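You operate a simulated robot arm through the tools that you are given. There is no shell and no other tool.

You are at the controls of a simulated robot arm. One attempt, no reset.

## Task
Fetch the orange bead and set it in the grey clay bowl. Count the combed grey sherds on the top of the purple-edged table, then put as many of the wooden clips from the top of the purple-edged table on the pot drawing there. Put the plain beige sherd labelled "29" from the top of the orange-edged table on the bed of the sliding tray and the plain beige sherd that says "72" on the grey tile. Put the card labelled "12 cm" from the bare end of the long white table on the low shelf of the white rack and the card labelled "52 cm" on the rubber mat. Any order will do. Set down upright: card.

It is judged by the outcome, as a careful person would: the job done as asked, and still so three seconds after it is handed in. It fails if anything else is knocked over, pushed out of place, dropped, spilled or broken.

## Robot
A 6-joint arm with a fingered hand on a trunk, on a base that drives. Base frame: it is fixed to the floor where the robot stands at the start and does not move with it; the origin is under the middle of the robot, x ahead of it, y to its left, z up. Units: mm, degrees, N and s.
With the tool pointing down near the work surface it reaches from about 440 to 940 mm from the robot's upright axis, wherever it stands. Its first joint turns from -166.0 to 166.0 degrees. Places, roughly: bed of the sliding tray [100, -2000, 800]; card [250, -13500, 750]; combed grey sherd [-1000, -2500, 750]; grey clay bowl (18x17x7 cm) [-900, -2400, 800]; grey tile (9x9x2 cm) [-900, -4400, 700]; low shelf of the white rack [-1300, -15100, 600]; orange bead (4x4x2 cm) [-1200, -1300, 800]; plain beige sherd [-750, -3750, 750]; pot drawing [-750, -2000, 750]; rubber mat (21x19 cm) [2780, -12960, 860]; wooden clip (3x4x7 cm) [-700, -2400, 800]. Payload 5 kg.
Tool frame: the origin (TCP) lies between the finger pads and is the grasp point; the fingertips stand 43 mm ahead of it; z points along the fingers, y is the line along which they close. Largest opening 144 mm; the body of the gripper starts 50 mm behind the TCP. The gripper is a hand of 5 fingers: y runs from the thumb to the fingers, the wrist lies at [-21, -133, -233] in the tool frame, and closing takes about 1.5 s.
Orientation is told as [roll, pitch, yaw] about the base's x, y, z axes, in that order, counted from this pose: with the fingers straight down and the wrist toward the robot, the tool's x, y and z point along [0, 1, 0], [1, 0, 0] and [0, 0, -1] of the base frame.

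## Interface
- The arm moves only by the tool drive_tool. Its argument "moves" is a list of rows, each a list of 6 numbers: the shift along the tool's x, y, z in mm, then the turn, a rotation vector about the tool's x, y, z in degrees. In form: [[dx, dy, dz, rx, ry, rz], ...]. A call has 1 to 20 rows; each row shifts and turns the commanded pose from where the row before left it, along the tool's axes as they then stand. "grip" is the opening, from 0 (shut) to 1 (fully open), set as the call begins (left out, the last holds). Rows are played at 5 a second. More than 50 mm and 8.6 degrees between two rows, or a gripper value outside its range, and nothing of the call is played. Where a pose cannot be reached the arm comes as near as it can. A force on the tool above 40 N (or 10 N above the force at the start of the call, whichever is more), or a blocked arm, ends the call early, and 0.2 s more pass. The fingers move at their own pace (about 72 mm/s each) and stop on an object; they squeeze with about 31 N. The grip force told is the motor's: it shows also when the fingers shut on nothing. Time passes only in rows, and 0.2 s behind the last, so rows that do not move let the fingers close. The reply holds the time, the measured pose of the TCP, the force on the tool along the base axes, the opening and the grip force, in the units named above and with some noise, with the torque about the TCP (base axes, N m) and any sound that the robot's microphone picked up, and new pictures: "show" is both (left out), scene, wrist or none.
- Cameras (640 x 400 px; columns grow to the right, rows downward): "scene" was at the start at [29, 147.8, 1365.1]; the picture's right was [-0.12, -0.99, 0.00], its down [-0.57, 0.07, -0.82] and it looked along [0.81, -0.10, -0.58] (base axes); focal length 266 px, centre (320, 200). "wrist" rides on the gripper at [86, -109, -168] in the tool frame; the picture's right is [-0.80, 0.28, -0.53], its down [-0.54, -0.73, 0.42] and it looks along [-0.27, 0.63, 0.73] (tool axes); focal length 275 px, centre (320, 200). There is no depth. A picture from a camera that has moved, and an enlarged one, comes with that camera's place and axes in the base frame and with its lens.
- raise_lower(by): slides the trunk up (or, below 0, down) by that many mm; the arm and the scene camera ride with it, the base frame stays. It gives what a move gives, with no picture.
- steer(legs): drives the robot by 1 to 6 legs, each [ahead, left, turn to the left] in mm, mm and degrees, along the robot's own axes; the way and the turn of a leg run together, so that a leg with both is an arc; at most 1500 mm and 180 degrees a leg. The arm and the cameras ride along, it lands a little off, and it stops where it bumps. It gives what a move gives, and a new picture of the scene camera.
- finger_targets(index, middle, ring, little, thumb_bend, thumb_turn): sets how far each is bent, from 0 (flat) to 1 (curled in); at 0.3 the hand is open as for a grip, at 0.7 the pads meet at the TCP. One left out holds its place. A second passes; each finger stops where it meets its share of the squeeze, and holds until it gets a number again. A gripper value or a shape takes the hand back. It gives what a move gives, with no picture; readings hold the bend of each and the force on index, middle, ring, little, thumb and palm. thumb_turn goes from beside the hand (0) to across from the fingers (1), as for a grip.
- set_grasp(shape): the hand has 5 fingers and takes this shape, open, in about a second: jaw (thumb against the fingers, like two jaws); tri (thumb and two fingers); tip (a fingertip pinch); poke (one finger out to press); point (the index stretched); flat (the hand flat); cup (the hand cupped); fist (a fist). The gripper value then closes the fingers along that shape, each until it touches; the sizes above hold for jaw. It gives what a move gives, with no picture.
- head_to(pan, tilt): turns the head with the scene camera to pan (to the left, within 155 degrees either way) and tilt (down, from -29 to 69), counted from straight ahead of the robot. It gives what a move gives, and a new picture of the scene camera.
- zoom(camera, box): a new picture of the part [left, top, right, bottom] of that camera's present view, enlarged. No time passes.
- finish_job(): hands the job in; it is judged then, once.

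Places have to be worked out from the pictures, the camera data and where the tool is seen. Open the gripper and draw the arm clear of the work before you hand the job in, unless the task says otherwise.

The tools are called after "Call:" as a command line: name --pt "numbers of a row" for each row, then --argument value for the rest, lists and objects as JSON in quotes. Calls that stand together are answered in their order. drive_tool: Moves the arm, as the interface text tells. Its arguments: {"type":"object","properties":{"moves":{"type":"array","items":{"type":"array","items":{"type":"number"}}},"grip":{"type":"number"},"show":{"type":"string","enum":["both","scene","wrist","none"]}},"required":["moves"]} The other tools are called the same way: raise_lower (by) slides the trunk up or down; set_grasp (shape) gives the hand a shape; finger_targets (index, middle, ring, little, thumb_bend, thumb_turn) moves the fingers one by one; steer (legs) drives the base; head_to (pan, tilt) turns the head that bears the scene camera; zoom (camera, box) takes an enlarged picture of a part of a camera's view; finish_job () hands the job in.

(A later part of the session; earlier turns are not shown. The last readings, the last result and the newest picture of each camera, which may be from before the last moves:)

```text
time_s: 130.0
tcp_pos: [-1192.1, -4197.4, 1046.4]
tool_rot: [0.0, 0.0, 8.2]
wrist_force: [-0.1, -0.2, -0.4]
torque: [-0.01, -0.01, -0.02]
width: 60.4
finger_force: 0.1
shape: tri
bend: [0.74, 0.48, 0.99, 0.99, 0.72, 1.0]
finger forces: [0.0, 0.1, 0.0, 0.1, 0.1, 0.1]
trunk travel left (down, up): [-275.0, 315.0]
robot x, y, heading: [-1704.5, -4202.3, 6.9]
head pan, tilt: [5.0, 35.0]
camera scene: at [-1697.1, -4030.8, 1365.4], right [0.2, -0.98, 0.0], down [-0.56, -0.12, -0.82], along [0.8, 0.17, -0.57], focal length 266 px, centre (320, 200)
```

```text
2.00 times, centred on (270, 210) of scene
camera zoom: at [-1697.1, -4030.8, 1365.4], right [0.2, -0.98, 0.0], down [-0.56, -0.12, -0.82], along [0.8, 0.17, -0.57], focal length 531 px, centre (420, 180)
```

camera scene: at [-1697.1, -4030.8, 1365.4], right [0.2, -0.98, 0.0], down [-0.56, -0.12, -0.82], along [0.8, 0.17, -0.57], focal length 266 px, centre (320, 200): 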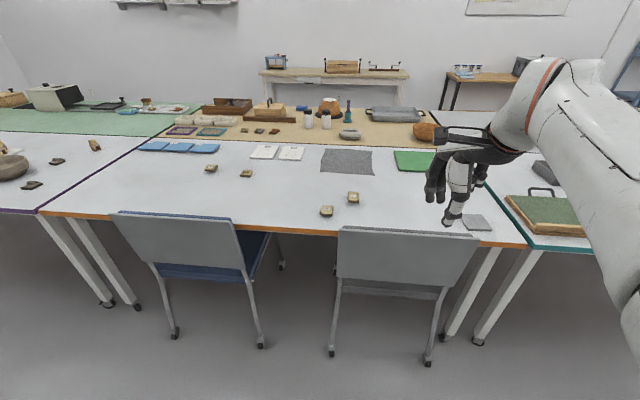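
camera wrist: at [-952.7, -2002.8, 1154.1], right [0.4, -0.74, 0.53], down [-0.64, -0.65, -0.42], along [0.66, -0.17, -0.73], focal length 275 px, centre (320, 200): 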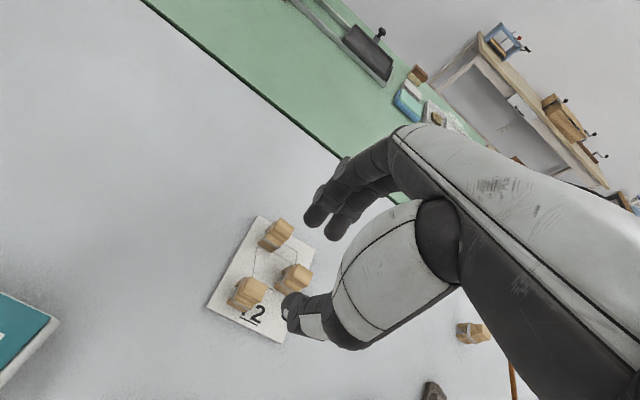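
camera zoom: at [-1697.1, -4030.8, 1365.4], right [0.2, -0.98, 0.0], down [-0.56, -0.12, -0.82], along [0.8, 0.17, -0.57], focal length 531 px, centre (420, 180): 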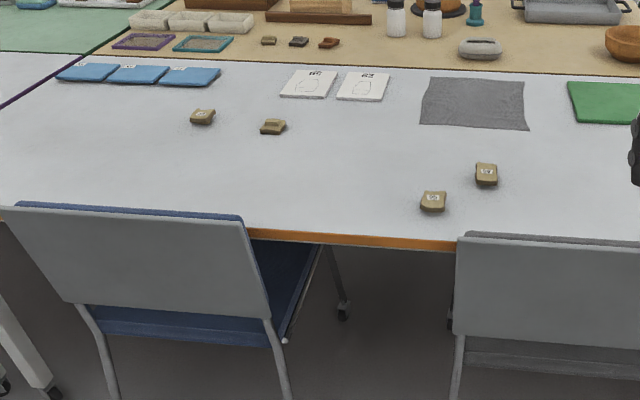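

The visible labels are 29, 59 and 95; the fourth sherd (knob up, label underneath) should be the 72, which I will verify when lifted. The chairs protrude little, so I drive back along the aisle and approach over chair 1 with the arm high.

Call:
steer --legs '[[0, 750, 0], [230, 0, 0]]'

Call:
head_to --pan 0 --tilt 50

Call:
zoom --camera "wrist" --box '[0, 0, 640, 400]'

```text
time_s: 135.4
tcp_pos: [-1046.3, -3431.3, 1046.1]
tool_rot: [-0.1, 0.1, 8.5]
wrist_force: [0.4, 0.6, -0.2]
torque: [0.01, -0.01, 0.01]
width: 60.3
finger_force: 0.1
shape: tri
bend: [0.74, 0.48, 0.99, 0.99, 0.72, 1.0]
finger forces: [0.0, 0.0, 0.1, 0.0, 0.0, 0.0]
trunk travel left (down, up): [-275.0, 315.0]
robot x, y, heading: [-1561.5, -3436.9, 7.0]
head pan, tilt: [5.0, 35.0]
camera scene: at [-1553.2, -3267.6, 1365.4], right [0.21, -0.98, 0.0], down [-0.56, -0.12, -0.82], along [0.8, 0.17, -0.57], focal length 266 px, centre (320, 200)
```

scene: 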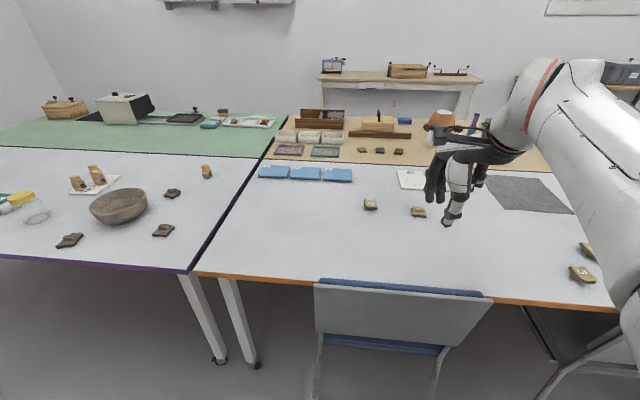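

```text
time_s: 136.2
tcp_pos: [-1046.9, -3430.3, 1046.0]
tool_rot: [0.0, 0.0, 8.5]
wrist_force: [0.4, -1.1, -0.8]
torque: [-0.04, -0.01, 0.03]
width: 60.4
finger_force: 0.1
shape: tri
bend: [0.74, 0.48, 0.99, 0.99, 0.72, 1.0]
finger forces: [0.1, 0.1, 0.1, 0.0, 0.1, 0.0]
trunk travel left (down, up): [-275.0, 315.0]
robot x, y, heading: [-1558.8, -3434.6, 6.9]
head pan, tilt: [0.0, 50.0]
camera scene: at [-1562.8, -3276.5, 1343.7], right [0.12, -0.99, 0.0], down [-0.76, -0.09, -0.64], along [0.64, 0.08, -0.77], focal length 266 px, centre (320, 200)
```

scene: 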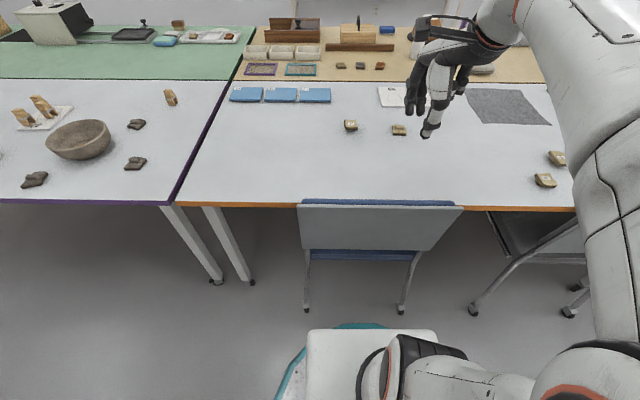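

```text
1.00 times, centred on (320, 200) of wrist (not enlarged: the box is as wide or as high as the picture)
camera zoom: at [-1166.2, -3362.5, 1214.8], right [0.4, -0.75, 0.53], down [-0.64, -0.64, -0.42], along [0.66, -0.17, -0.73], focal length 275 px, centre (320, 200)
```

zoom: 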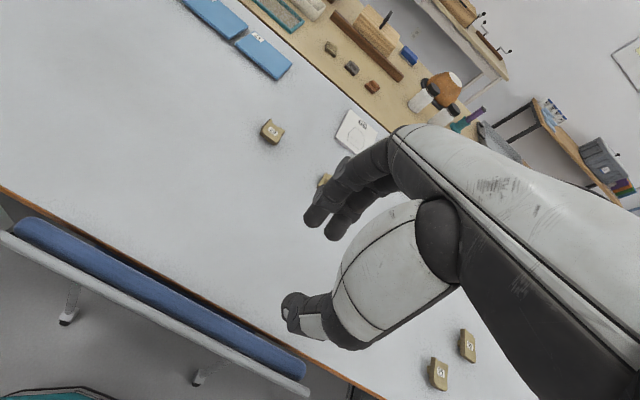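

The base front is about 80 mm from the chair's casters; good. I zoom on the two sherds to place them precisely.

Call:
zoom --camera "scene" --box '[330, 105, 426, 165]'

Call:
zoom --camera "wrist" --box '[240, 100, 340, 200]'

```text
6.67 times, centred on (378, 135) of scene
camera zoom: at [-1562.8, -3276.5, 1343.7], right [0.12, -0.99, 0.0], down [-0.76, -0.09, -0.64], along [0.64, 0.08, -0.77], focal length 1771 px, centre (-67, 633)
```

zoom: 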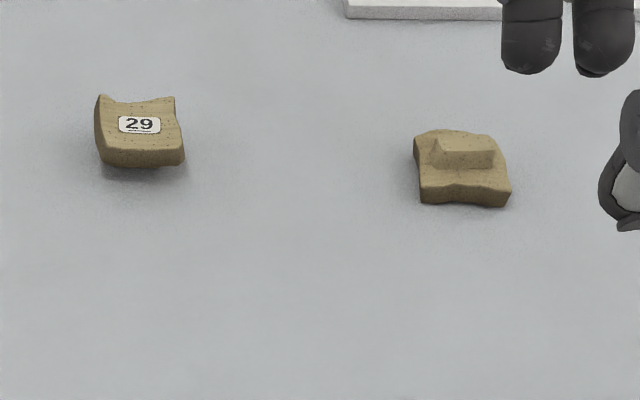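

```text
4.00 times, centred on (290, 150) of wrist
camera zoom: at [-1166.2, -3362.5, 1214.8], right [0.4, -0.75, 0.53], down [-0.64, -0.64, -0.42], along [0.66, -0.17, -0.73], focal length 1101 px, centre (440, 400)
```

zoom: 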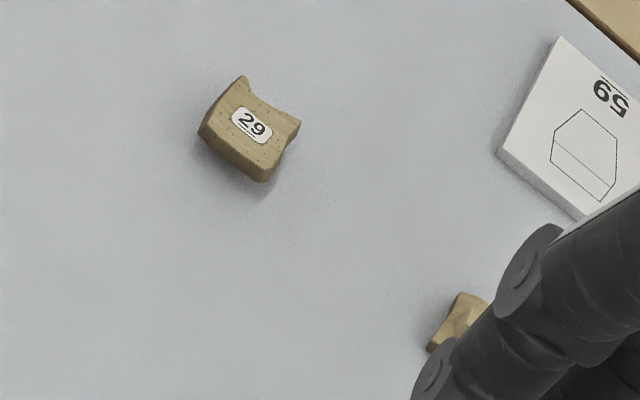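

The knob-up sherd is centred at about [-695, -3471], roughly 53 by 50 mm. I extend over it with the hand open, then come down partway.

Call:
drive_tool --pt "-11.8 42.7 0 0 0 0" --pt "-11.8 42.7 0 0 0 0" --pt "-11.8 42.7 0 0 0 0" --pt "-11.8 42.7 0 0 0 0" --pt "-11.8 42.7 20 0 0 0" --pt "-11.8 42.7 30 0 0 0" --pt "-11.8 42.7 30 0 0 0" --pt "-11.5 42.7 30 0 0 0" --pt "0 0 40 0 0 0" --pt "0 0 30 0 0 0" --pt "0 0 0 0 0 0" --grip 0.9 --show "both"

Call:
zoom --camera "scene" --box '[340, 60, 460, 160]'

Call:
zoom --camera "wrist" --box '[220, 160, 380, 300]'

```text
refused: row 6 steps farther than a row can; nothing moved
```

```text
4.00 times, centred on (400, 110) of scene
camera zoom: at [-1562.8, -3276.5, 1343.7], right [0.12, -0.99, 0.0], down [-0.76, -0.09, -0.64], along [0.64, 0.08, -0.77], focal length 1063 px, centre (0, 560)
```

zoom: 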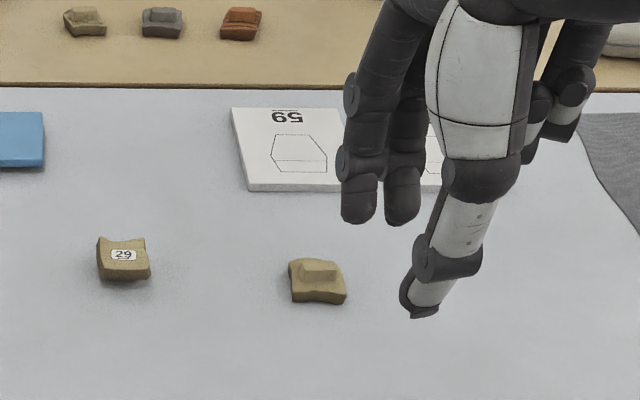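

```text
2.86 times, centred on (300, 230) of wrist
camera zoom: at [-1166.2, -3362.5, 1214.8], right [0.4, -0.75, 0.53], down [-0.64, -0.64, -0.42], along [0.66, -0.17, -0.73], focal length 786 px, centre (377, 114)
```

zoom: 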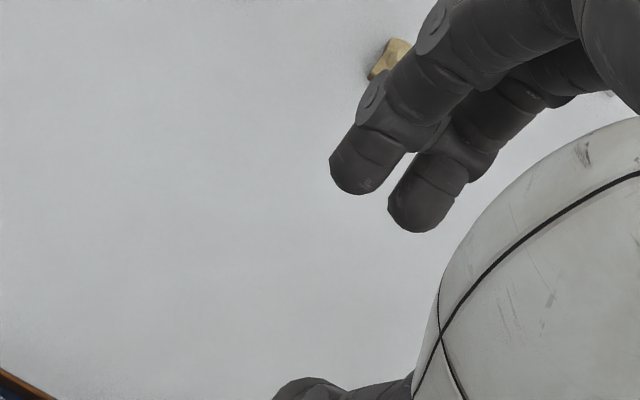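

A row was too long, so nothing moved. I repeat with the horizontal and vertical parts separated.

Call:
drive_tool --pt "-11.8 42.7 0 0 0 0" --pt "-11.8 42.7 0 0 0 0" --pt "-11.8 42.7 0 0 0 0" --pt "-11.8 42.7 0 0 0 0" --pt "0 0 40 0 0 0" --pt "0 0 40 0 0 0" --pt "-11.8 42.7 0 0 0 0" --pt "-11.8 42.7 0 0 0 0" --pt "-11.8 42.7 0 0 0 0" --pt "-11.5 42.7 0 0 0 0" --pt "0 0 40 0 0 0" --pt "0 0 40 0 0 0" --pt "0 0 0 0 0 0" --grip 0.9 --show "both"

Call:
zoom --camera "scene" --box '[340, 60, 460, 160]'

Call:
zoom --camera "wrist" --box '[220, 160, 380, 300]'

```text
time_s: 139.0
tcp_pos: [-696.1, -3473.0, 885.3]
tool_rot: [0.1, 0.0, 8.4]
wrist_force: [-0.5, 0.6, -1.0]
torque: [0.01, 0.02, 0.0]
width: 129.6
finger_force: 0.0
shape: tri
bend: [0.27, 0.32, 0.99, 0.99, 0.39, 0.98]
finger forces: [0.1, 0.0, 0.1, 0.0, 0.1, 0.0]
trunk travel left (down, up): [-275.0, 315.0]
robot x, y, heading: [-1563.3, -3437.0, 7.1]
head pan, tilt: [0.0, 50.0]
camera scene: at [-1562.4, -3276.6, 1343.6], right [0.12, -0.99, 0.0], down [-0.76, -0.09, -0.64], along [0.64, 0.08, -0.77], focal length 266 px, centre (320, 200)
camera wrist: at [-815.3, -3404.0, 1053.7], right [0.4, -0.75, 0.53], down [-0.64, -0.64, -0.42], along [0.66, -0.17, -0.73], focal length 275 px, centre (320, 200)
```

scene: 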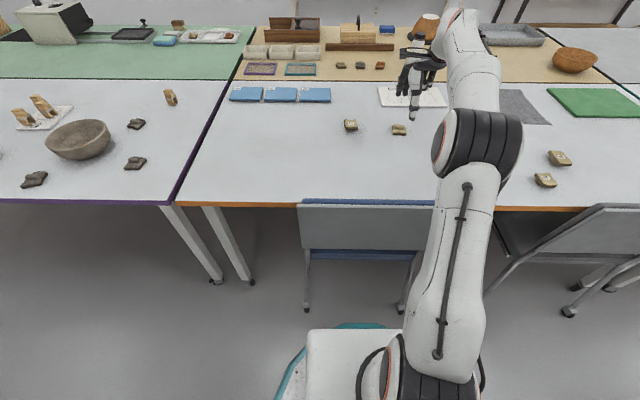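
wrist: 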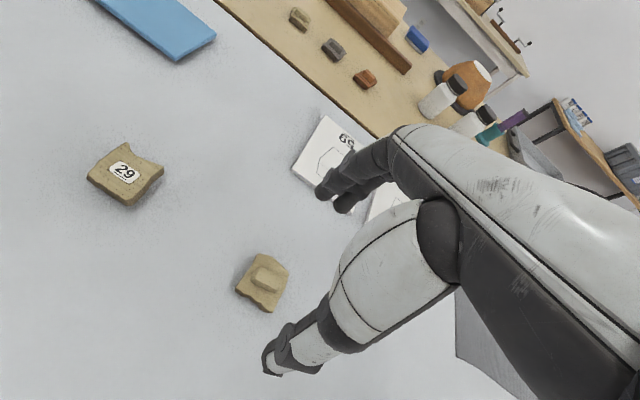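

```text
4.00 times, centred on (400, 110) of scene
camera zoom: at [-1562.4, -3276.6, 1343.6], right [0.12, -0.99, 0.0], down [-0.76, -0.09, -0.64], along [0.64, 0.08, -0.77], focal length 1063 px, centre (0, 560)
```

zoom: 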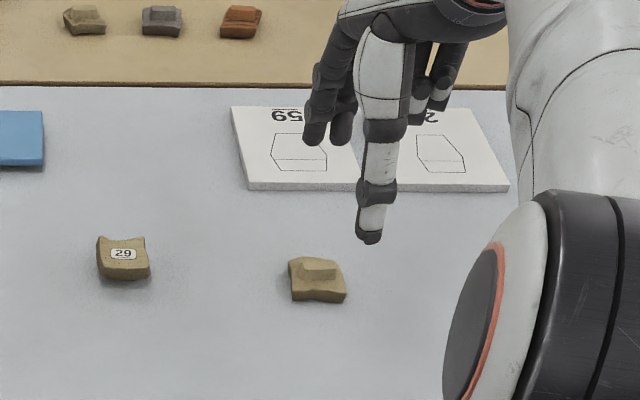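

```text
2.86 times, centred on (300, 230) of wrist
camera zoom: at [-815.3, -3404.0, 1053.7], right [0.4, -0.75, 0.53], down [-0.64, -0.64, -0.42], along [0.66, -0.17, -0.73], focal length 786 px, centre (377, 114)
```

zoom: 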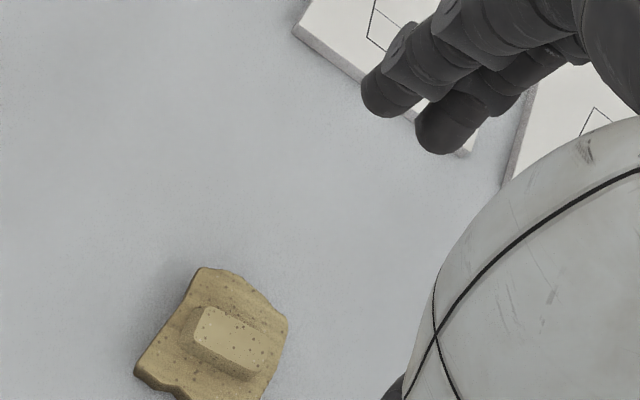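

The sherd lies at tool (+4, +8) mm. I correct, narrow the opening a little and lower in steps, watching for touch.

Call:
drive_tool --pt "2.4 7.6 0 0 0 0" --pt "0 0 30 0 0 0" --pt "0 0 30 0 0 0" --pt "0 0 20 0 0 0" --pt "0 0 0 0 0 0" --grip 0.75 --show "none"

Call:
zoom --camera "scene" --box '[360, 80, 440, 150]'

Call:
zoom --camera "wrist" --box '[220, 160, 380, 300]'

```text
time_s: 140.2
tcp_pos: [-688.5, -3471.3, 805.5]
tool_rot: [0.0, 0.0, 8.5]
wrist_force: [-0.8, 0.3, 0.1]
torque: [-0.01, 0.01, 0.0]
width: 108.3
finger_force: 0.1
shape: tri
bend: [0.26, 0.36, 0.99, 0.99, 0.56, 0.99]
finger forces: [0.0, 0.1, 0.0, 0.0, 0.0, 0.0]
trunk travel left (down, up): [-275.0, 315.0]
robot x, y, heading: [-1563.5, -3437.7, 7.1]
head pan, tilt: [0.0, 50.0]
```

```text
5.71 times, centred on (400, 115) of scene
camera zoom: at [-1562.6, -3276.6, 1343.6], right [0.12, -0.99, 0.0], down [-0.76, -0.09, -0.64], along [0.64, 0.08, -0.77], focal length 1518 px, centre (-137, 686)
```

zoom: 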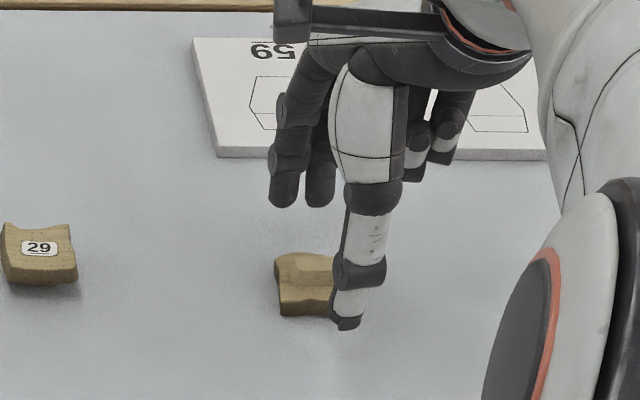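

```text
2.86 times, centred on (300, 230) of wrist
camera zoom: at [-807.9, -3401.5, 974.1], right [0.4, -0.75, 0.53], down [-0.64, -0.64, -0.42], along [0.66, -0.17, -0.73], focal length 786 px, centre (377, 114)
```

zoom: 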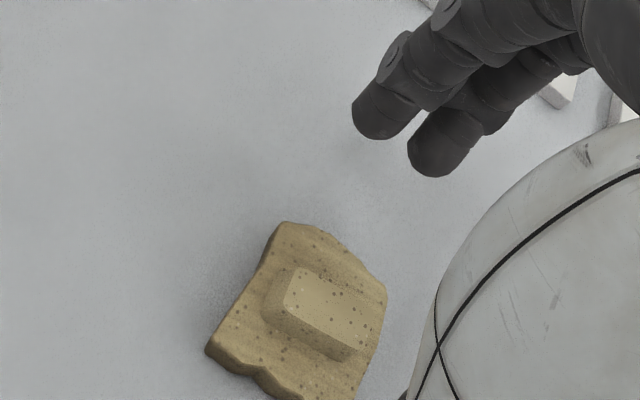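

The sherd is centred within 3 mm. I lower gently to find the table surface with the fingertips.

Call:
drive_tool --pt "0.5 -2 0 0 0 0" --pt "0 0 8 0 0 0" --pt "0 0 0 0 0 0" --show "none"

Call:
drive_tool --pt "0 0 4 0 0 0" --pt "0 0 0 0 0 0" --show "none"

Call:
drive_tool --pt "0 0 3 0 0 0" --pt "0 0 0 0 0 0" --show "none"

```text
time_s: 141.0
tcp_pos: [-690.0, -3470.2, 798.8]
tool_rot: [-0.1, 0.1, 8.5]
wrist_force: [-0.6, 0.9, 0.7]
torque: [0.0, -0.04, 0.02]
width: 108.4
finger_force: 0.0
shape: tri
bend: [0.26, 0.36, 0.99, 0.99, 0.56, 0.99]
finger forces: [0.0, 0.0, 0.0, 0.0, 0.0, 0.0]
trunk travel left (down, up): [-275.0, 315.0]
robot x, y, heading: [-1562.1, -3437.9, 7.0]
head pan, tilt: [0.0, 50.0]
```

```text
time_s: 141.6
tcp_pos: [-690.1, -3469.0, 793.5]
tool_rot: [0.0, 0.2, 8.5]
wrist_force: [0.4, -0.9, 0.5]
torque: [-0.01, -0.01, 0.0]
width: 108.5
finger_force: 0.1
shape: tri
bend: [0.26, 0.36, 0.99, 0.99, 0.56, 0.99]
finger forces: [0.0, 0.0, 0.0, 0.0, 0.0, 0.0]
trunk travel left (down, up): [-275.0, 315.0]
robot x, y, heading: [-1561.6, -3436.8, 7.2]
head pan, tilt: [0.0, 50.0]
```

```text
time_s: 142.2
tcp_pos: [-691.2, -3469.9, 790.4]
tool_rot: [0.1, 0.1, 8.6]
wrist_force: [-0.4, 0.8, 1.0]
torque: [0.0, -0.01, 0.03]
width: 108.3
finger_force: 0.1
shape: tri
bend: [0.26, 0.36, 0.99, 0.99, 0.56, 0.99]
finger forces: [0.0, 0.0, 0.0, 0.0, 0.0, 0.1]
trunk travel left (down, up): [-275.0, 315.0]
robot x, y, heading: [-1561.5, -3437.3, 7.1]
head pan, tilt: [0.0, 50.0]
```

Call:
drive_tool --pt "0 0 3 0 0 0" --pt "0 0 0 0 0 0" --show "none"

Call:
drive_tool --pt "0 0 3 0 0 0" --pt "0 0 0 0 0 0" --show "none"

Call:
zoom --camera "scene" --box '[360, 80, 440, 150]'

```text
time_s: 142.8
tcp_pos: [-691.4, -3470.9, 787.2]
tool_rot: [0.0, 0.1, 8.5]
wrist_force: [0.1, 0.5, 0.2]
torque: [0.03, 0.0, 0.02]
width: 108.3
finger_force: 0.0
shape: tri
bend: [0.26, 0.36, 0.99, 0.99, 0.56, 0.99]
finger forces: [0.1, 0.0, 0.0, 0.0, 0.0, 0.1]
trunk travel left (down, up): [-275.0, 315.0]
robot x, y, heading: [-1564.2, -3436.2, 7.0]
head pan, tilt: [0.0, 50.0]
```

```text
time_s: 143.4
tcp_pos: [-692.2, -3469.8, 784.2]
tool_rot: [0.1, 0.1, 8.5]
wrist_force: [0.3, 0.1, 0.5]
torque: [0.01, 0.0, -0.06]
width: 108.0
finger_force: 0.2
shape: tri
bend: [0.26, 0.36, 0.99, 0.99, 0.56, 0.99]
finger forces: [0.0, 0.0, 0.0, 0.1, 0.0, 0.1]
trunk travel left (down, up): [-275.0, 315.0]
robot x, y, heading: [-1562.9, -3436.5, 7.0]
head pan, tilt: [0.0, 50.0]
```

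```text
5.71 times, centred on (400, 115) of scene
camera zoom: at [-1562.7, -3276.6, 1343.6], right [0.12, -0.99, 0.0], down [-0.76, -0.09, -0.64], along [0.64, 0.08, -0.77], focal length 1518 px, centre (-137, 686)
```

zoom: 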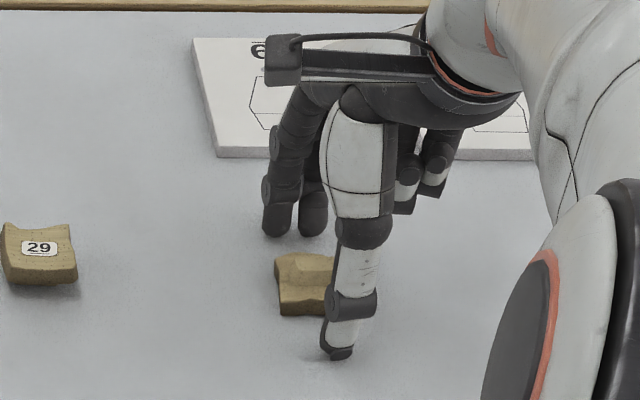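

Still no touch with the tips near z = 741. I continue in 3 mm steps.

Call:
drive_tool --pt "0 0 3 0 0 0" --pt "0 0 0 0 0 0" --show "none"

Call:
drive_tool --pt "0 0 2 0 0 0" --pt "0 0 0 0 0 0" --show "none"

Call:
zoom --camera "scene" --box '[380, 110, 420, 145]'

```text
time_s: 144.0
tcp_pos: [-689.6, -3470.6, 784.4]
tool_rot: [0.0, -0.1, 8.5]
wrist_force: [-1.3, -0.2, 5.7]
torque: [-0.01, -0.36, 0.0]
width: 107.8
finger_force: 0.1
shape: tri
bend: [0.26, 0.36, 0.99, 0.99, 0.56, 0.99]
finger forces: [0.0, 6.1, 0.0, 0.0, 0.0, 0.1]
trunk travel left (down, up): [-275.0, 315.0]
robot x, y, heading: [-1564.4, -3434.6, 6.9]
head pan, tilt: [0.0, 50.0]
```

```text
time_s: 144.6
tcp_pos: [-690.1, -3469.6, 782.7]
tool_rot: [-0.1, -0.2, 8.4]
wrist_force: [0.0, 0.6, 13.8]
torque: [-0.08, -0.61, 0.05]
width: 107.7
finger_force: 0.0
shape: tri
bend: [0.26, 0.35, 0.99, 0.99, 0.56, 0.99]
finger forces: [0.1, 11.4, 0.0, 0.0, 2.5, 0.0]
trunk travel left (down, up): [-275.0, 315.0]
robot x, y, heading: [-1563.2, -3435.8, 7.1]
head pan, tilt: [0.0, 50.0]
```

```text
11.43 times, centred on (400, 128) of scene
camera zoom: at [-1563.9, -3276.5, 1343.8], right [0.12, -0.99, 0.0], down [-0.76, -0.09, -0.64], along [0.64, 0.08, -0.77], focal length 3037 px, centre (-594, 1029)
```

zoom: 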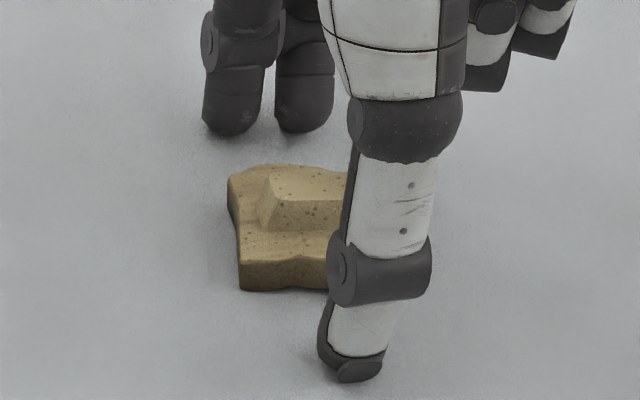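

The middle fingertip touches at TCP z ≈ 783, so the table top is at about 740. I rise 4 mm and close on the sherd's plate.

Call:
drive_tool --pt "0 0 -5 0 0 0" --pt "0 0 0 0 0 0" --show "none"

Call:
drive_tool --pt "0 0 0 0 0 0" --pt "0 0 0 0 0 0" --pt "0 0 0 0 0 0" --pt "0 0 0 0 0 0" --pt "0 0 0 0 0 0" --pt "0 0 0 0 0 0" --pt "0 0 0 0 0 0" --pt "0 0 0 0 0 0" --grip 0 --show "none"

Call:
zoom --camera "scene" --box '[380, 110, 420, 145]'

Call:
zoom --camera "wrist" --box '[220, 160, 380, 300]'

```text
time_s: 145.2
tcp_pos: [-691.3, -3470.1, 783.5]
tool_rot: [0.1, 0.2, 8.5]
wrist_force: [0.6, -1.2, 3.8]
torque: [-0.04, -0.29, -0.04]
width: 107.8
finger_force: 0.0
shape: tri
bend: [0.26, 0.35, 0.99, 0.99, 0.56, 0.99]
finger forces: [0.0, 4.0, 0.0, 0.1, 0.0, 0.1]
trunk travel left (down, up): [-275.0, 315.0]
robot x, y, heading: [-1565.2, -3437.2, 7.2]
head pan, tilt: [0.0, 50.0]
```

```text
time_s: 147.0
tcp_pos: [-691.8, -3469.5, 785.3]
tool_rot: [-0.1, 0.0, 8.5]
wrist_force: [0.1, -2.3, 7.6]
torque: [0.02, -0.36, -0.1]
width: 36.8
finger_force: 31.1
shape: tri
bend: [0.72, 0.47, 1.0, 1.0, 0.74, 1.0]
finger forces: [32.3, 6.4, 0.0, 0.1, 31.9, 0.0]
trunk travel left (down, up): [-275.0, 315.0]
robot x, y, heading: [-1565.3, -3436.1, 6.8]
head pan, tilt: [0.0, 50.0]
```

```text
11.43 times, centred on (400, 128) of scene
camera zoom: at [-1563.3, -3276.7, 1343.7], right [0.12, -0.99, 0.0], down [-0.76, -0.09, -0.64], along [0.64, 0.08, -0.77], focal length 3037 px, centre (-594, 1029)
```

zoom: 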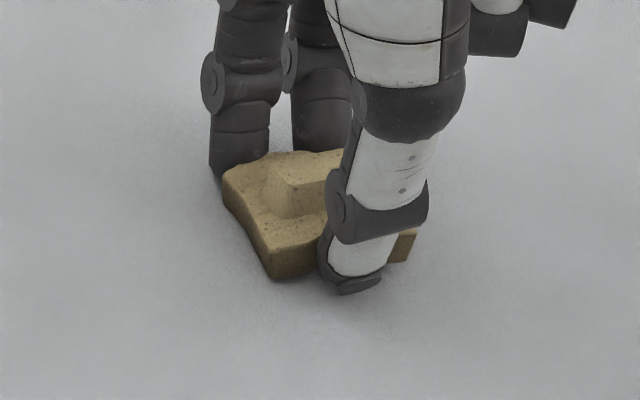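

```text
2.86 times, centred on (300, 230) of wrist
camera zoom: at [-810.3, -3401.4, 954.2], right [0.4, -0.75, 0.53], down [-0.64, -0.64, -0.42], along [0.66, -0.17, -0.73], focal length 786 px, centre (377, 114)
```

zoom: 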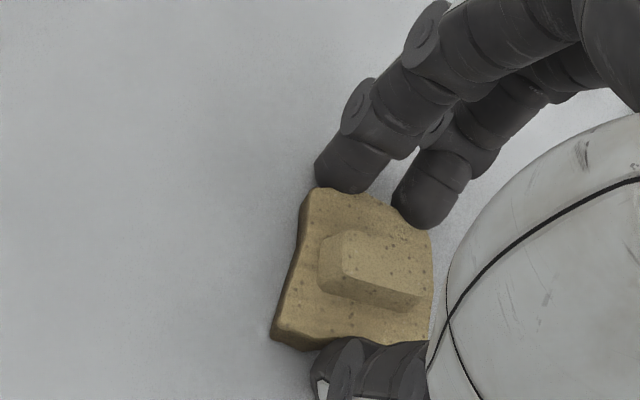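

The sherd is gripped between thumb and fingers (turned a little). I lift gently and check.

Call:
drive_tool --pt "0 0 -4 0 0 0" --pt "0 0 -6 0 0 0" --pt "0 0 -15 0 0 0" --pt "0 0 -25 0 0 0" --pt "0 0 -30 0 0 0" --pt "0 0 0 0 0 0" --show "none"

Call:
zoom --camera "scene" --box '[370, 80, 430, 140]'

Call:
zoom --camera "wrist" --box '[220, 160, 380, 300]'

```text
time_s: 148.4
tcp_pos: [-690.6, -3470.7, 864.7]
tool_rot: [0.0, 0.1, 8.4]
wrist_force: [0.0, -0.9, -0.3]
torque: [-0.05, 0.03, -0.02]
width: 36.3
finger_force: 30.9
shape: tri
bend: [0.72, 0.47, 1.0, 1.0, 0.74, 1.0]
finger forces: [24.6, 6.2, 0.1, 0.1, 31.8, 0.0]
trunk travel left (down, up): [-275.0, 315.0]
robot x, y, heading: [-1559.9, -3439.2, 7.1]
head pan, tilt: [0.0, 50.0]
```

```text
6.67 times, centred on (400, 110) of scene
camera zoom: at [-1562.8, -3276.5, 1343.6], right [0.12, -0.99, 0.0], down [-0.76, -0.09, -0.64], along [0.64, 0.08, -0.77], focal length 1771 px, centre (-213, 800)
```

zoom: 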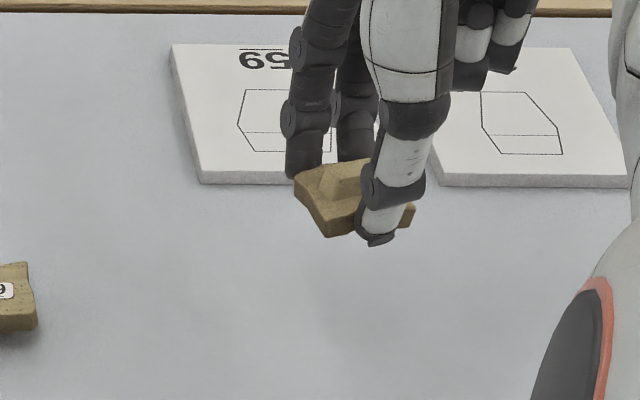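

```text
2.86 times, centred on (300, 230) of wrist
camera zoom: at [-811.0, -3401.6, 1033.3], right [0.4, -0.75, 0.53], down [-0.64, -0.64, -0.42], along [0.66, -0.17, -0.73], focal length 786 px, centre (377, 114)
```

zoom: 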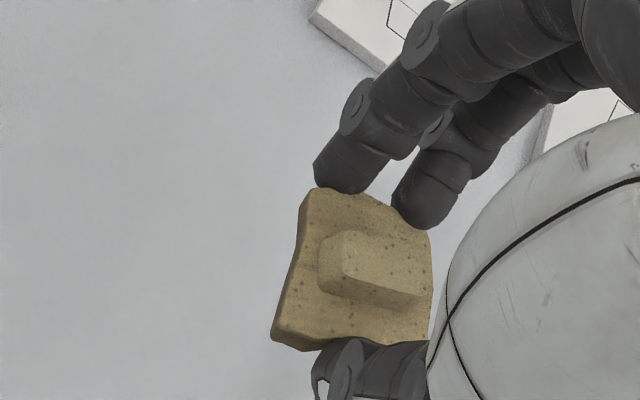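

It is held well. To read the label underneath, I retract and raise the sherd to head height, then tilt the hand so its underside faces the head camera.

Call:
drive_tool --pt "0 -27 -38 0 0 0" --pt "0 -27 -38 0 0 0" --pt "0 -27 -38 0 0 0" --pt "0 -27 -38 0 0 0" --pt "0 -27 -38 0 0 0" --pt "0 -27 -38 0 0 0" --pt "0 -27 -38 0 0 0" --pt "0 -27 -38 0 0 0" --pt "0 -27 -38 0 0 0" --pt "0 -27 -38 0 0 0" --pt "0 0 0 0 0 0" --show "none"

Call:
drive_tool --pt "0 0 0 8 0 0" --pt "0 0 0 8 0 0" --pt "0 0 0 8 0 0" --pt "0 0 0 8 0 0" --pt "0 0 0 8 0 0" --pt "0 0 0 8 0 0" --pt "0 0 0 0 0 0" --show "none"

Call:
head_to --pan -10 --tilt 15

```text
time_s: 150.8
tcp_pos: [-959.5, -3511.4, 1246.0]
tool_rot: [0.0, 0.1, 8.5]
wrist_force: [-1.1, -0.5, -0.1]
torque: [-0.01, 0.0, 0.01]
width: 36.1
finger_force: 30.9
shape: tri
bend: [0.72, 0.47, 1.0, 1.0, 0.74, 1.0]
finger forces: [24.7, 6.2, 0.0, 0.0, 31.7, 0.0]
trunk travel left (down, up): [-275.0, 315.0]
robot x, y, heading: [-1563.6, -3436.0, 6.9]
head pan, tilt: [0.0, 50.0]
```

```text
time_s: 152.4
tcp_pos: [-974.2, -3501.2, 1233.6]
tool_rot: [-0.4, 9.7, 8.7]
wrist_force: [-0.5, -0.3, -1.0]
torque: [0.0, -0.01, 0.01]
width: 35.8
finger_force: 30.9
shape: tri
bend: [0.72, 0.47, 1.0, 1.0, 0.74, 1.0]
finger forces: [24.7, 6.4, 0.0, 0.0, 31.8, 0.1]
out of reach, approached as far as the arm can: row 1, 2, 3, 4, 5, 6
trunk travel left (down, up): [-275.0, 315.0]
robot x, y, heading: [-1564.1, -3434.2, 6.9]
head pan, tilt: [0.0, 50.0]
```

```text
time_s: 153.4
tcp_pos: [-973.9, -3502.2, 1234.0]
tool_rot: [-0.3, 9.6, 8.7]
wrist_force: [-0.2, -0.3, -0.8]
torque: [0.02, 0.0, 0.01]
width: 36.0
finger_force: 31.2
shape: tri
bend: [0.72, 0.47, 1.0, 1.0, 0.74, 1.0]
finger forces: [24.7, 6.5, 0.0, 0.0, 31.8, 0.1]
trunk travel left (down, up): [-275.0, 315.0]
robot x, y, heading: [-1558.1, -3436.0, 7.0]
head pan, tilt: [-10.0, 15.0]
camera scene: at [-1545.9, -3290.8, 1397.3], right [-0.05, -1.0, 0.0], down [-0.26, 0.01, -0.97], along [0.96, -0.05, -0.26], focal length 266 px, centre (320, 200)
```

scene: 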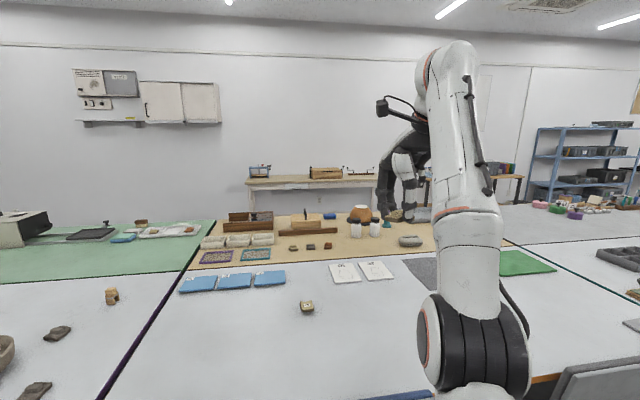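

The arm ran out of reach for that tilt so high up. I bring the tool lower and closer before tilting; first a small move down to see the commanded pose.

Call:
drive_tool --pt "0 0 0 0 0 0" --show "none"

Call:
drive_tool --pt "0 -10 20 0 0 0" --pt "0 -10 40 0 0 0" --pt "0 -10 40 0 0 0" --pt "0 0 0 0 0 0" --show "none"

```text
time_s: 153.8
tcp_pos: [-973.9, -3502.1, 1233.6]
tool_rot: [-0.4, 9.7, 8.7]
wrist_force: [0.6, -0.2, 0.3]
torque: [0.04, -0.01, -0.01]
width: 35.9
finger_force: 31.3
shape: tri
bend: [0.72, 0.47, 1.0, 1.0, 0.74, 1.0]
finger forces: [24.7, 6.4, 0.0, 0.1, 31.7, 0.1]
trunk travel left (down, up): [-275.0, 315.0]
robot x, y, heading: [-1565.1, -3434.8, 6.9]
head pan, tilt: [-10.0, 15.0]
```

```text
time_s: 154.8
tcp_pos: [-1016.9, -3509.5, 1143.0]
tool_rot: [-0.2, 9.4, 8.7]
wrist_force: [0.1, -0.1, -0.5]
torque: [0.01, -0.02, 0.03]
width: 36.0
finger_force: 31.3
shape: tri
bend: [0.72, 0.47, 1.0, 1.0, 0.74, 1.0]
finger forces: [24.4, 6.6, 0.0, 0.0, 31.7, 0.1]
trunk travel left (down, up): [-275.0, 315.0]
robot x, y, heading: [-1565.0, -3435.4, 6.9]
head pan, tilt: [-10.0, 15.0]
```

The command follows the measured pose. Now I tilt further here.

Call:
drive_tool --pt "0 0 0 8 0 0" --pt "0 0 0 8 0 0" --pt "0 0 0 8 0 0" --pt "0 0 0 8 0 0" --pt "0 0 0 0 0 0" --show "none"

Call:
head_to --pan -15 --tilt 20

Call:
zoom --camera "scene" --box '[320, 130, 440, 250]'

```text
time_s: 156.0
tcp_pos: [-1032.7, -3507.3, 1115.1]
tool_rot: [-0.6, 41.4, 8.5]
wrist_force: [-0.1, -0.5, -0.1]
torque: [0.02, 0.03, -0.01]
width: 35.9
finger_force: 30.7
shape: tri
bend: [0.72, 0.47, 1.0, 1.0, 0.74, 1.0]
finger forces: [24.2, 6.6, 0.0, 0.1, 31.4, 0.1]
out of reach, approached as far as the arm can: row 4
trunk travel left (down, up): [-275.0, 315.0]
robot x, y, heading: [-1561.5, -3436.6, 7.2]
head pan, tilt: [-10.0, 15.0]
```

```text
time_s: 156.7
tcp_pos: [-1033.5, -3507.1, 1115.2]
tool_rot: [-0.6, 41.4, 8.4]
wrist_force: [0.7, 1.1, -0.3]
torque: [0.0, -0.01, 0.01]
width: 36.0
finger_force: 30.9
shape: tri
bend: [0.72, 0.47, 1.0, 1.0, 0.74, 1.0]
finger forces: [24.3, 6.7, 0.1, 0.1, 31.4, 0.0]
trunk travel left (down, up): [-275.0, 315.0]
robot x, y, heading: [-1561.1, -3435.6, 7.1]
head pan, tilt: [-15.0, 20.0]
camera scene: at [-1546.9, -3298.9, 1389.2], right [-0.14, -0.99, 0.0], down [-0.34, 0.05, -0.94], along [0.93, -0.13, -0.34], focal length 266 px, centre (320, 200)
```

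scene: 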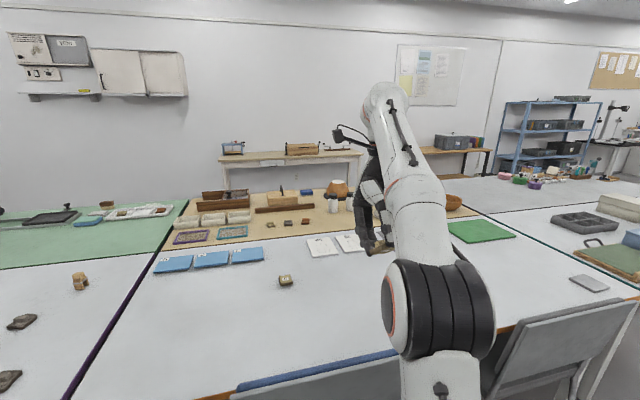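

```text
3.33 times, centred on (380, 190) of scene
camera zoom: at [-1546.9, -3298.9, 1389.2], right [-0.14, -0.99, 0.0], down [-0.34, 0.05, -0.94], along [0.93, -0.13, -0.34], focal length 886 px, centre (120, 233)
```

zoom: 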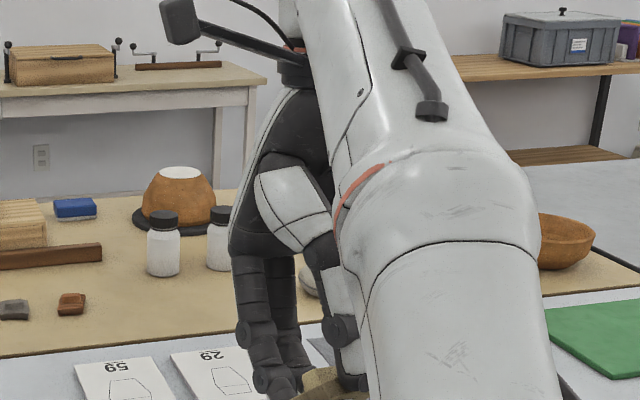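

The forearm hides the sherd. I shift the hand to the left, where the head camera can see it.

Call:
drive_tool --pt "45 0 0 0 0 0" --pt "45 0 0 0 0 0" --pt "45 0 0 0 0 0" --pt "45 0 0 0 0 0" --pt "45 0 0 0 0 0" --pt "45 0 0 0 0 0" --pt "0 0 0 0 0 0" --show "none"

Call:
head_to --pan 0 --tilt 25

Call:
zoom --camera "scene" --box '[260, 130, 420, 250]'

```text
time_s: 158.2
tcp_pos: [-1075.4, -3240.6, 1114.5]
tool_rot: [-0.5, 41.4, 8.4]
wrist_force: [0.3, 0.4, -0.2]
torque: [0.0, -0.01, 0.02]
width: 36.1
finger_force: 30.6
shape: tri
bend: [0.72, 0.47, 1.0, 1.0, 0.74, 1.0]
finger forces: [24.2, 6.7, 0.0, 0.0, 31.4, 0.0]
trunk travel left (down, up): [-275.0, 315.0]
robot x, y, heading: [-1563.2, -3434.6, 7.0]
head pan, tilt: [-15.0, 20.0]
```

```text
time_s: 159.0
tcp_pos: [-1075.6, -3240.0, 1114.0]
tool_rot: [-0.5, 41.5, 8.4]
wrist_force: [-0.5, -0.3, -0.7]
torque: [0.03, -0.04, -0.01]
width: 35.9
finger_force: 31.2
shape: tri
bend: [0.72, 0.47, 1.0, 1.0, 0.74, 1.0]
finger forces: [24.3, 6.7, 0.0, 0.1, 31.3, 0.0]
trunk travel left (down, up): [-275.0, 315.0]
robot x, y, heading: [-1561.3, -3434.3, 7.0]
head pan, tilt: [0.0, 25.0]
camera scene: at [-1547.7, -3274.7, 1381.1], right [0.12, -0.99, 0.0], down [-0.42, -0.05, -0.91], along [0.9, 0.11, -0.42], focal length 266 px, centre (320, 200)
```

scene: 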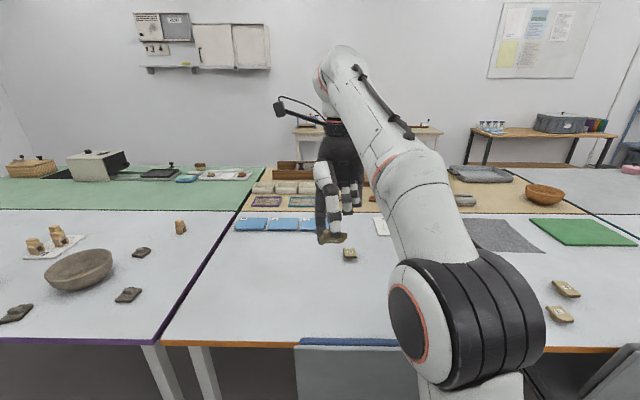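

```text
3.33 times, centred on (340, 190) of scene
camera zoom: at [-1547.7, -3274.7, 1381.1], right [0.12, -0.99, 0.0], down [-0.42, -0.05, -0.91], along [0.9, 0.11, -0.42], focal length 886 px, centre (253, 233)
```

zoom: 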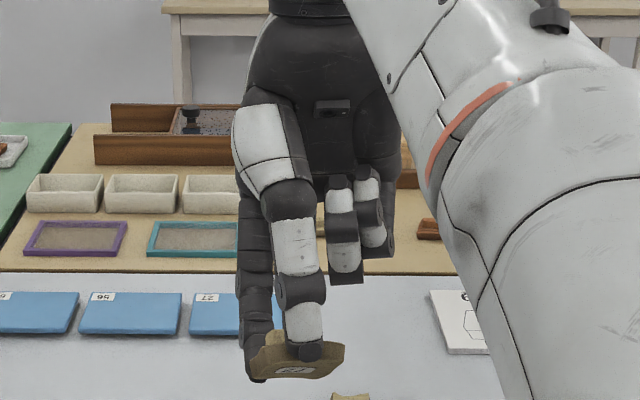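

The underside with its label is visible, though foreshortened. I zoom in on it.

Call:
zoom --camera "scene" --box '[318, 220, 350, 248]'

Call:
drive_tool --pt "0 0 0 8 0 0" --pt "0 0 0 8 0 0" --pt "0 0 0 0 0 0" --show "none"

Call:
zoom --camera "scene" --box '[300, 200, 364, 256]'

```text
14.29 times, centred on (334, 234) of scene
camera zoom: at [-1547.7, -3274.7, 1381.1], right [0.12, -0.99, 0.0], down [-0.42, -0.05, -0.91], along [0.9, 0.11, -0.42], focal length 3796 px, centre (120, -286)
```

zoom: 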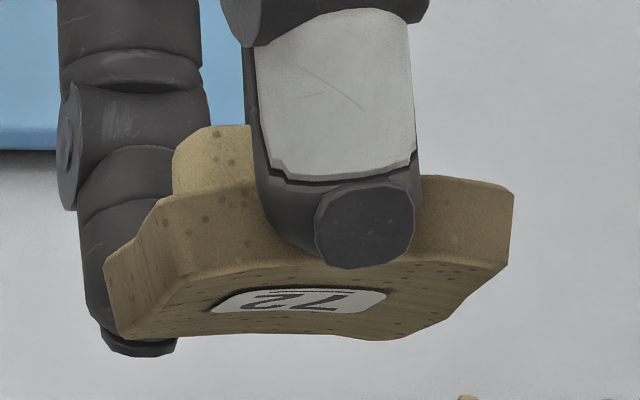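

```text
time_s: 159.8
tcp_pos: [-1105.4, -3248.2, 1044.2]
tool_rot: [-0.5, 57.2, 8.3]
wrist_force: [-0.3, 0.8, -1.4]
torque: [0.0, 0.08, 0.0]
width: 36.3
finger_force: 30.8
shape: tri
bend: [0.72, 0.47, 1.0, 1.0, 0.74, 1.0]
finger forces: [24.4, 6.9, 0.1, 0.0, 31.2, 0.0]
out of reach, approached as far as the arm can: row 1, 2
trunk travel left (down, up): [-275.0, 315.0]
robot x, y, heading: [-1564.9, -3435.8, 7.0]
head pan, tilt: [0.0, 25.0]
```

```text
7.14 times, centred on (332, 228) of scene
camera zoom: at [-1547.5, -3274.6, 1381.1], right [0.12, -0.99, 0.0], down [-0.42, -0.05, -0.91], along [0.9, 0.11, -0.42], focal length 1898 px, centre (234, 0)
```

zoom: 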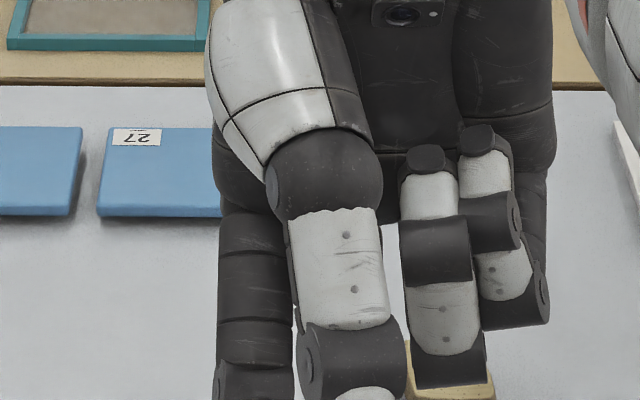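

The label reads "72" (upside down, underlined), so this is the right one. I tilt the hand back to vertical, keeping it high.

Call:
drive_tool --pt "0 0 0 -8 0 0" --pt "0 0 0 -8 0 0" --pt "0 0 0 -8 0 0" --pt "0 0 0 -8 0 0" --pt "0 0 0 -8 0 0" --pt "0 0 0 -8 0 0" --pt "0 0 0 -8 0 0" --pt "0 0 0 -1.2 0 0" --pt "0 0 0 0 0 0" --show "none"

Call:
head_to --pan 0 --tilt 45

Call:
zoom --camera "wrist" --box '[0, 0, 640, 400]'

```text
time_s: 161.8
tcp_pos: [-1105.4, -3248.7, 1045.9]
tool_rot: [-0.4, 0.3, 8.7]
wrist_force: [-0.6, -0.4, -0.6]
torque: [-0.03, 0.0, 0.0]
width: 35.6
finger_force: 31.1
shape: tri
bend: [0.72, 0.47, 1.0, 1.0, 0.74, 1.0]
finger forces: [24.2, 6.3, 0.0, 0.0, 31.3, 0.0]
trunk travel left (down, up): [-275.0, 315.0]
robot x, y, heading: [-1561.1, -3436.7, 6.8]
head pan, tilt: [0.0, 25.0]
```

```text
time_s: 162.7
tcp_pos: [-1105.9, -3249.1, 1046.1]
tool_rot: [-0.4, 0.4, 8.7]
wrist_force: [-0.3, 0.3, -0.5]
torque: [0.04, 0.0, 0.03]
width: 35.6
finger_force: 30.8
shape: tri
bend: [0.72, 0.47, 1.0, 1.0, 0.74, 1.0]
finger forces: [24.2, 6.5, 0.0, 0.0, 31.3, 0.1]
trunk travel left (down, up): [-275.0, 315.0]
robot x, y, heading: [-1561.9, -3432.0, 6.9]
head pan, tilt: [0.0, 45.0]
camera scene: at [-1558.5, -3276.0, 1350.6], right [0.12, -0.99, 0.0], down [-0.7, -0.09, -0.71], along [0.7, 0.09, -0.71], focal length 266 px, centre (320, 200)
```

scene: 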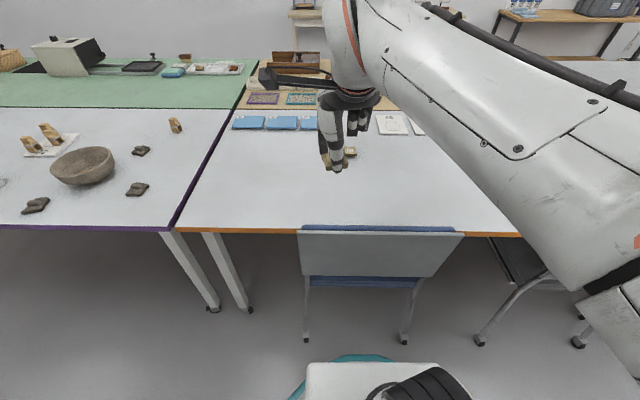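

```text
1.00 times, centred on (320, 200) of wrist (not enlarged: the box is as wide or as high as the picture)
camera zoom: at [-1224.6, -3178.9, 1213.4], right [0.4, -0.74, 0.54], down [-0.64, -0.65, -0.42], along [0.66, -0.17, -0.73], focal length 275 px, centre (320, 200)
```

zoom: 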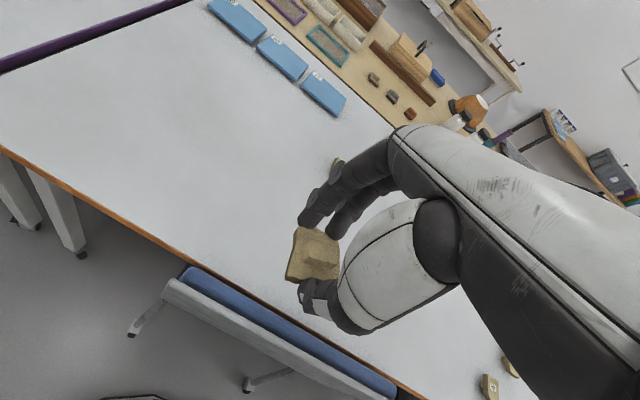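

The sherd is upright in the hand again. I back off, slide to the grey tile's end and move up to the table there.

Call:
steer --legs '[[-230, 0, 0], [0, -1000, 0], [120, 0, 0]]'

Call:
head_to --pan -5 --tilt 45

Call:
zoom --camera "wrist" --box '[0, 0, 640, 400]'

```text
time_s: 170.1
tcp_pos: [-1087.2, -4274.9, 1045.3]
tool_rot: [-0.3, 0.4, 9.0]
wrist_force: [-0.9, 0.1, -0.7]
torque: [0.01, -0.04, 0.0]
width: 35.8
finger_force: 30.6
shape: tri
bend: [0.72, 0.47, 1.0, 1.0, 0.74, 1.0]
finger forces: [24.2, 6.5, 0.0, 0.0, 31.3, 0.0]
trunk travel left (down, up): [-275.0, 315.0]
robot x, y, heading: [-1543.7, -4462.9, 7.3]
head pan, tilt: [0.0, 45.0]
camera scene: at [-1539.2, -4303.6, 1350.5], right [0.13, -0.99, 0.0], down [-0.7, -0.09, -0.71], along [0.7, 0.09, -0.71], focal length 266 px, centre (320, 200)
```

scene: 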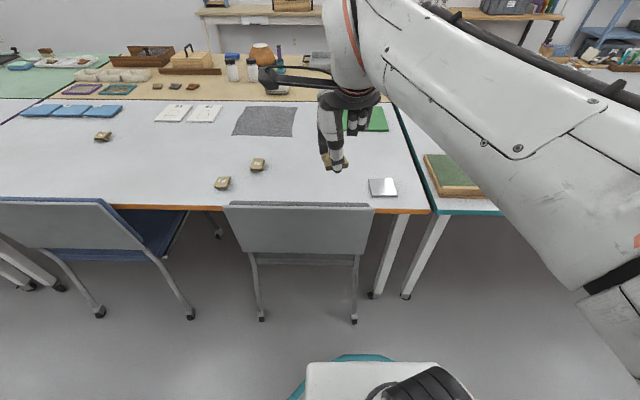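

```text
time_s: 170.8
tcp_pos: [-1085.7, -4275.0, 1045.7]
tool_rot: [-0.4, 0.4, 9.0]
wrist_force: [-0.3, 0.7, -0.3]
torque: [0.03, -0.02, -0.02]
width: 35.6
finger_force: 30.7
shape: tri
bend: [0.72, 0.47, 1.0, 1.0, 0.74, 1.0]
finger forces: [24.2, 6.4, 0.0, 0.1, 31.4, 0.0]
trunk travel left (down, up): [-275.0, 315.0]
robot x, y, heading: [-1543.8, -4463.8, 7.1]
head pan, tilt: [-5.0, 45.0]
camera scene: at [-1538.5, -4310.7, 1350.5], right [0.04, -1.0, 0.0], down [-0.71, -0.03, -0.71], along [0.71, 0.03, -0.71], focal length 266 px, centre (320, 200)
```

scene: 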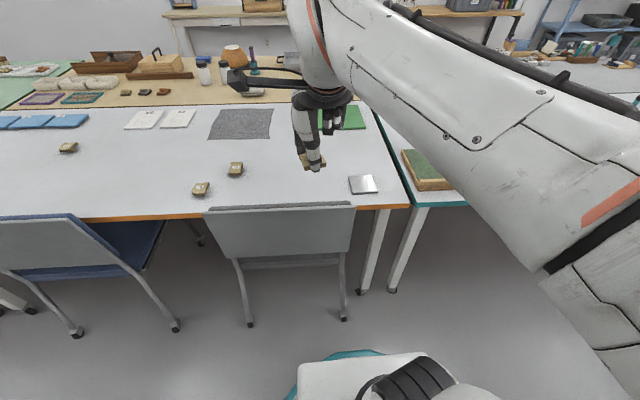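

```text
1.00 times, centred on (320, 200) of wrist (not enlarged: the box is as wide or as high as the picture)
camera zoom: at [-1205.6, -4204.8, 1213.4], right [0.41, -0.74, 0.54], down [-0.63, -0.65, -0.41], along [0.66, -0.17, -0.73], focal length 275 px, centre (320, 200)
```

zoom: 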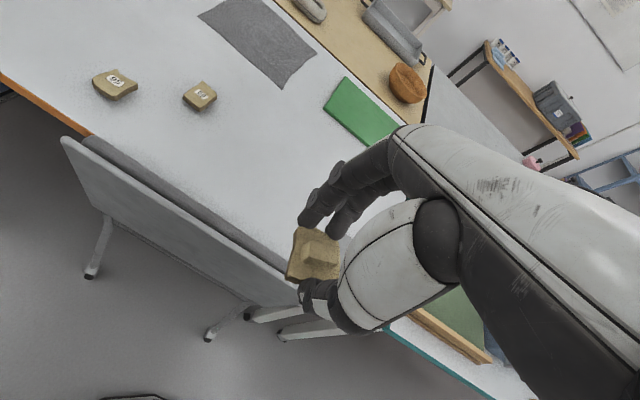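

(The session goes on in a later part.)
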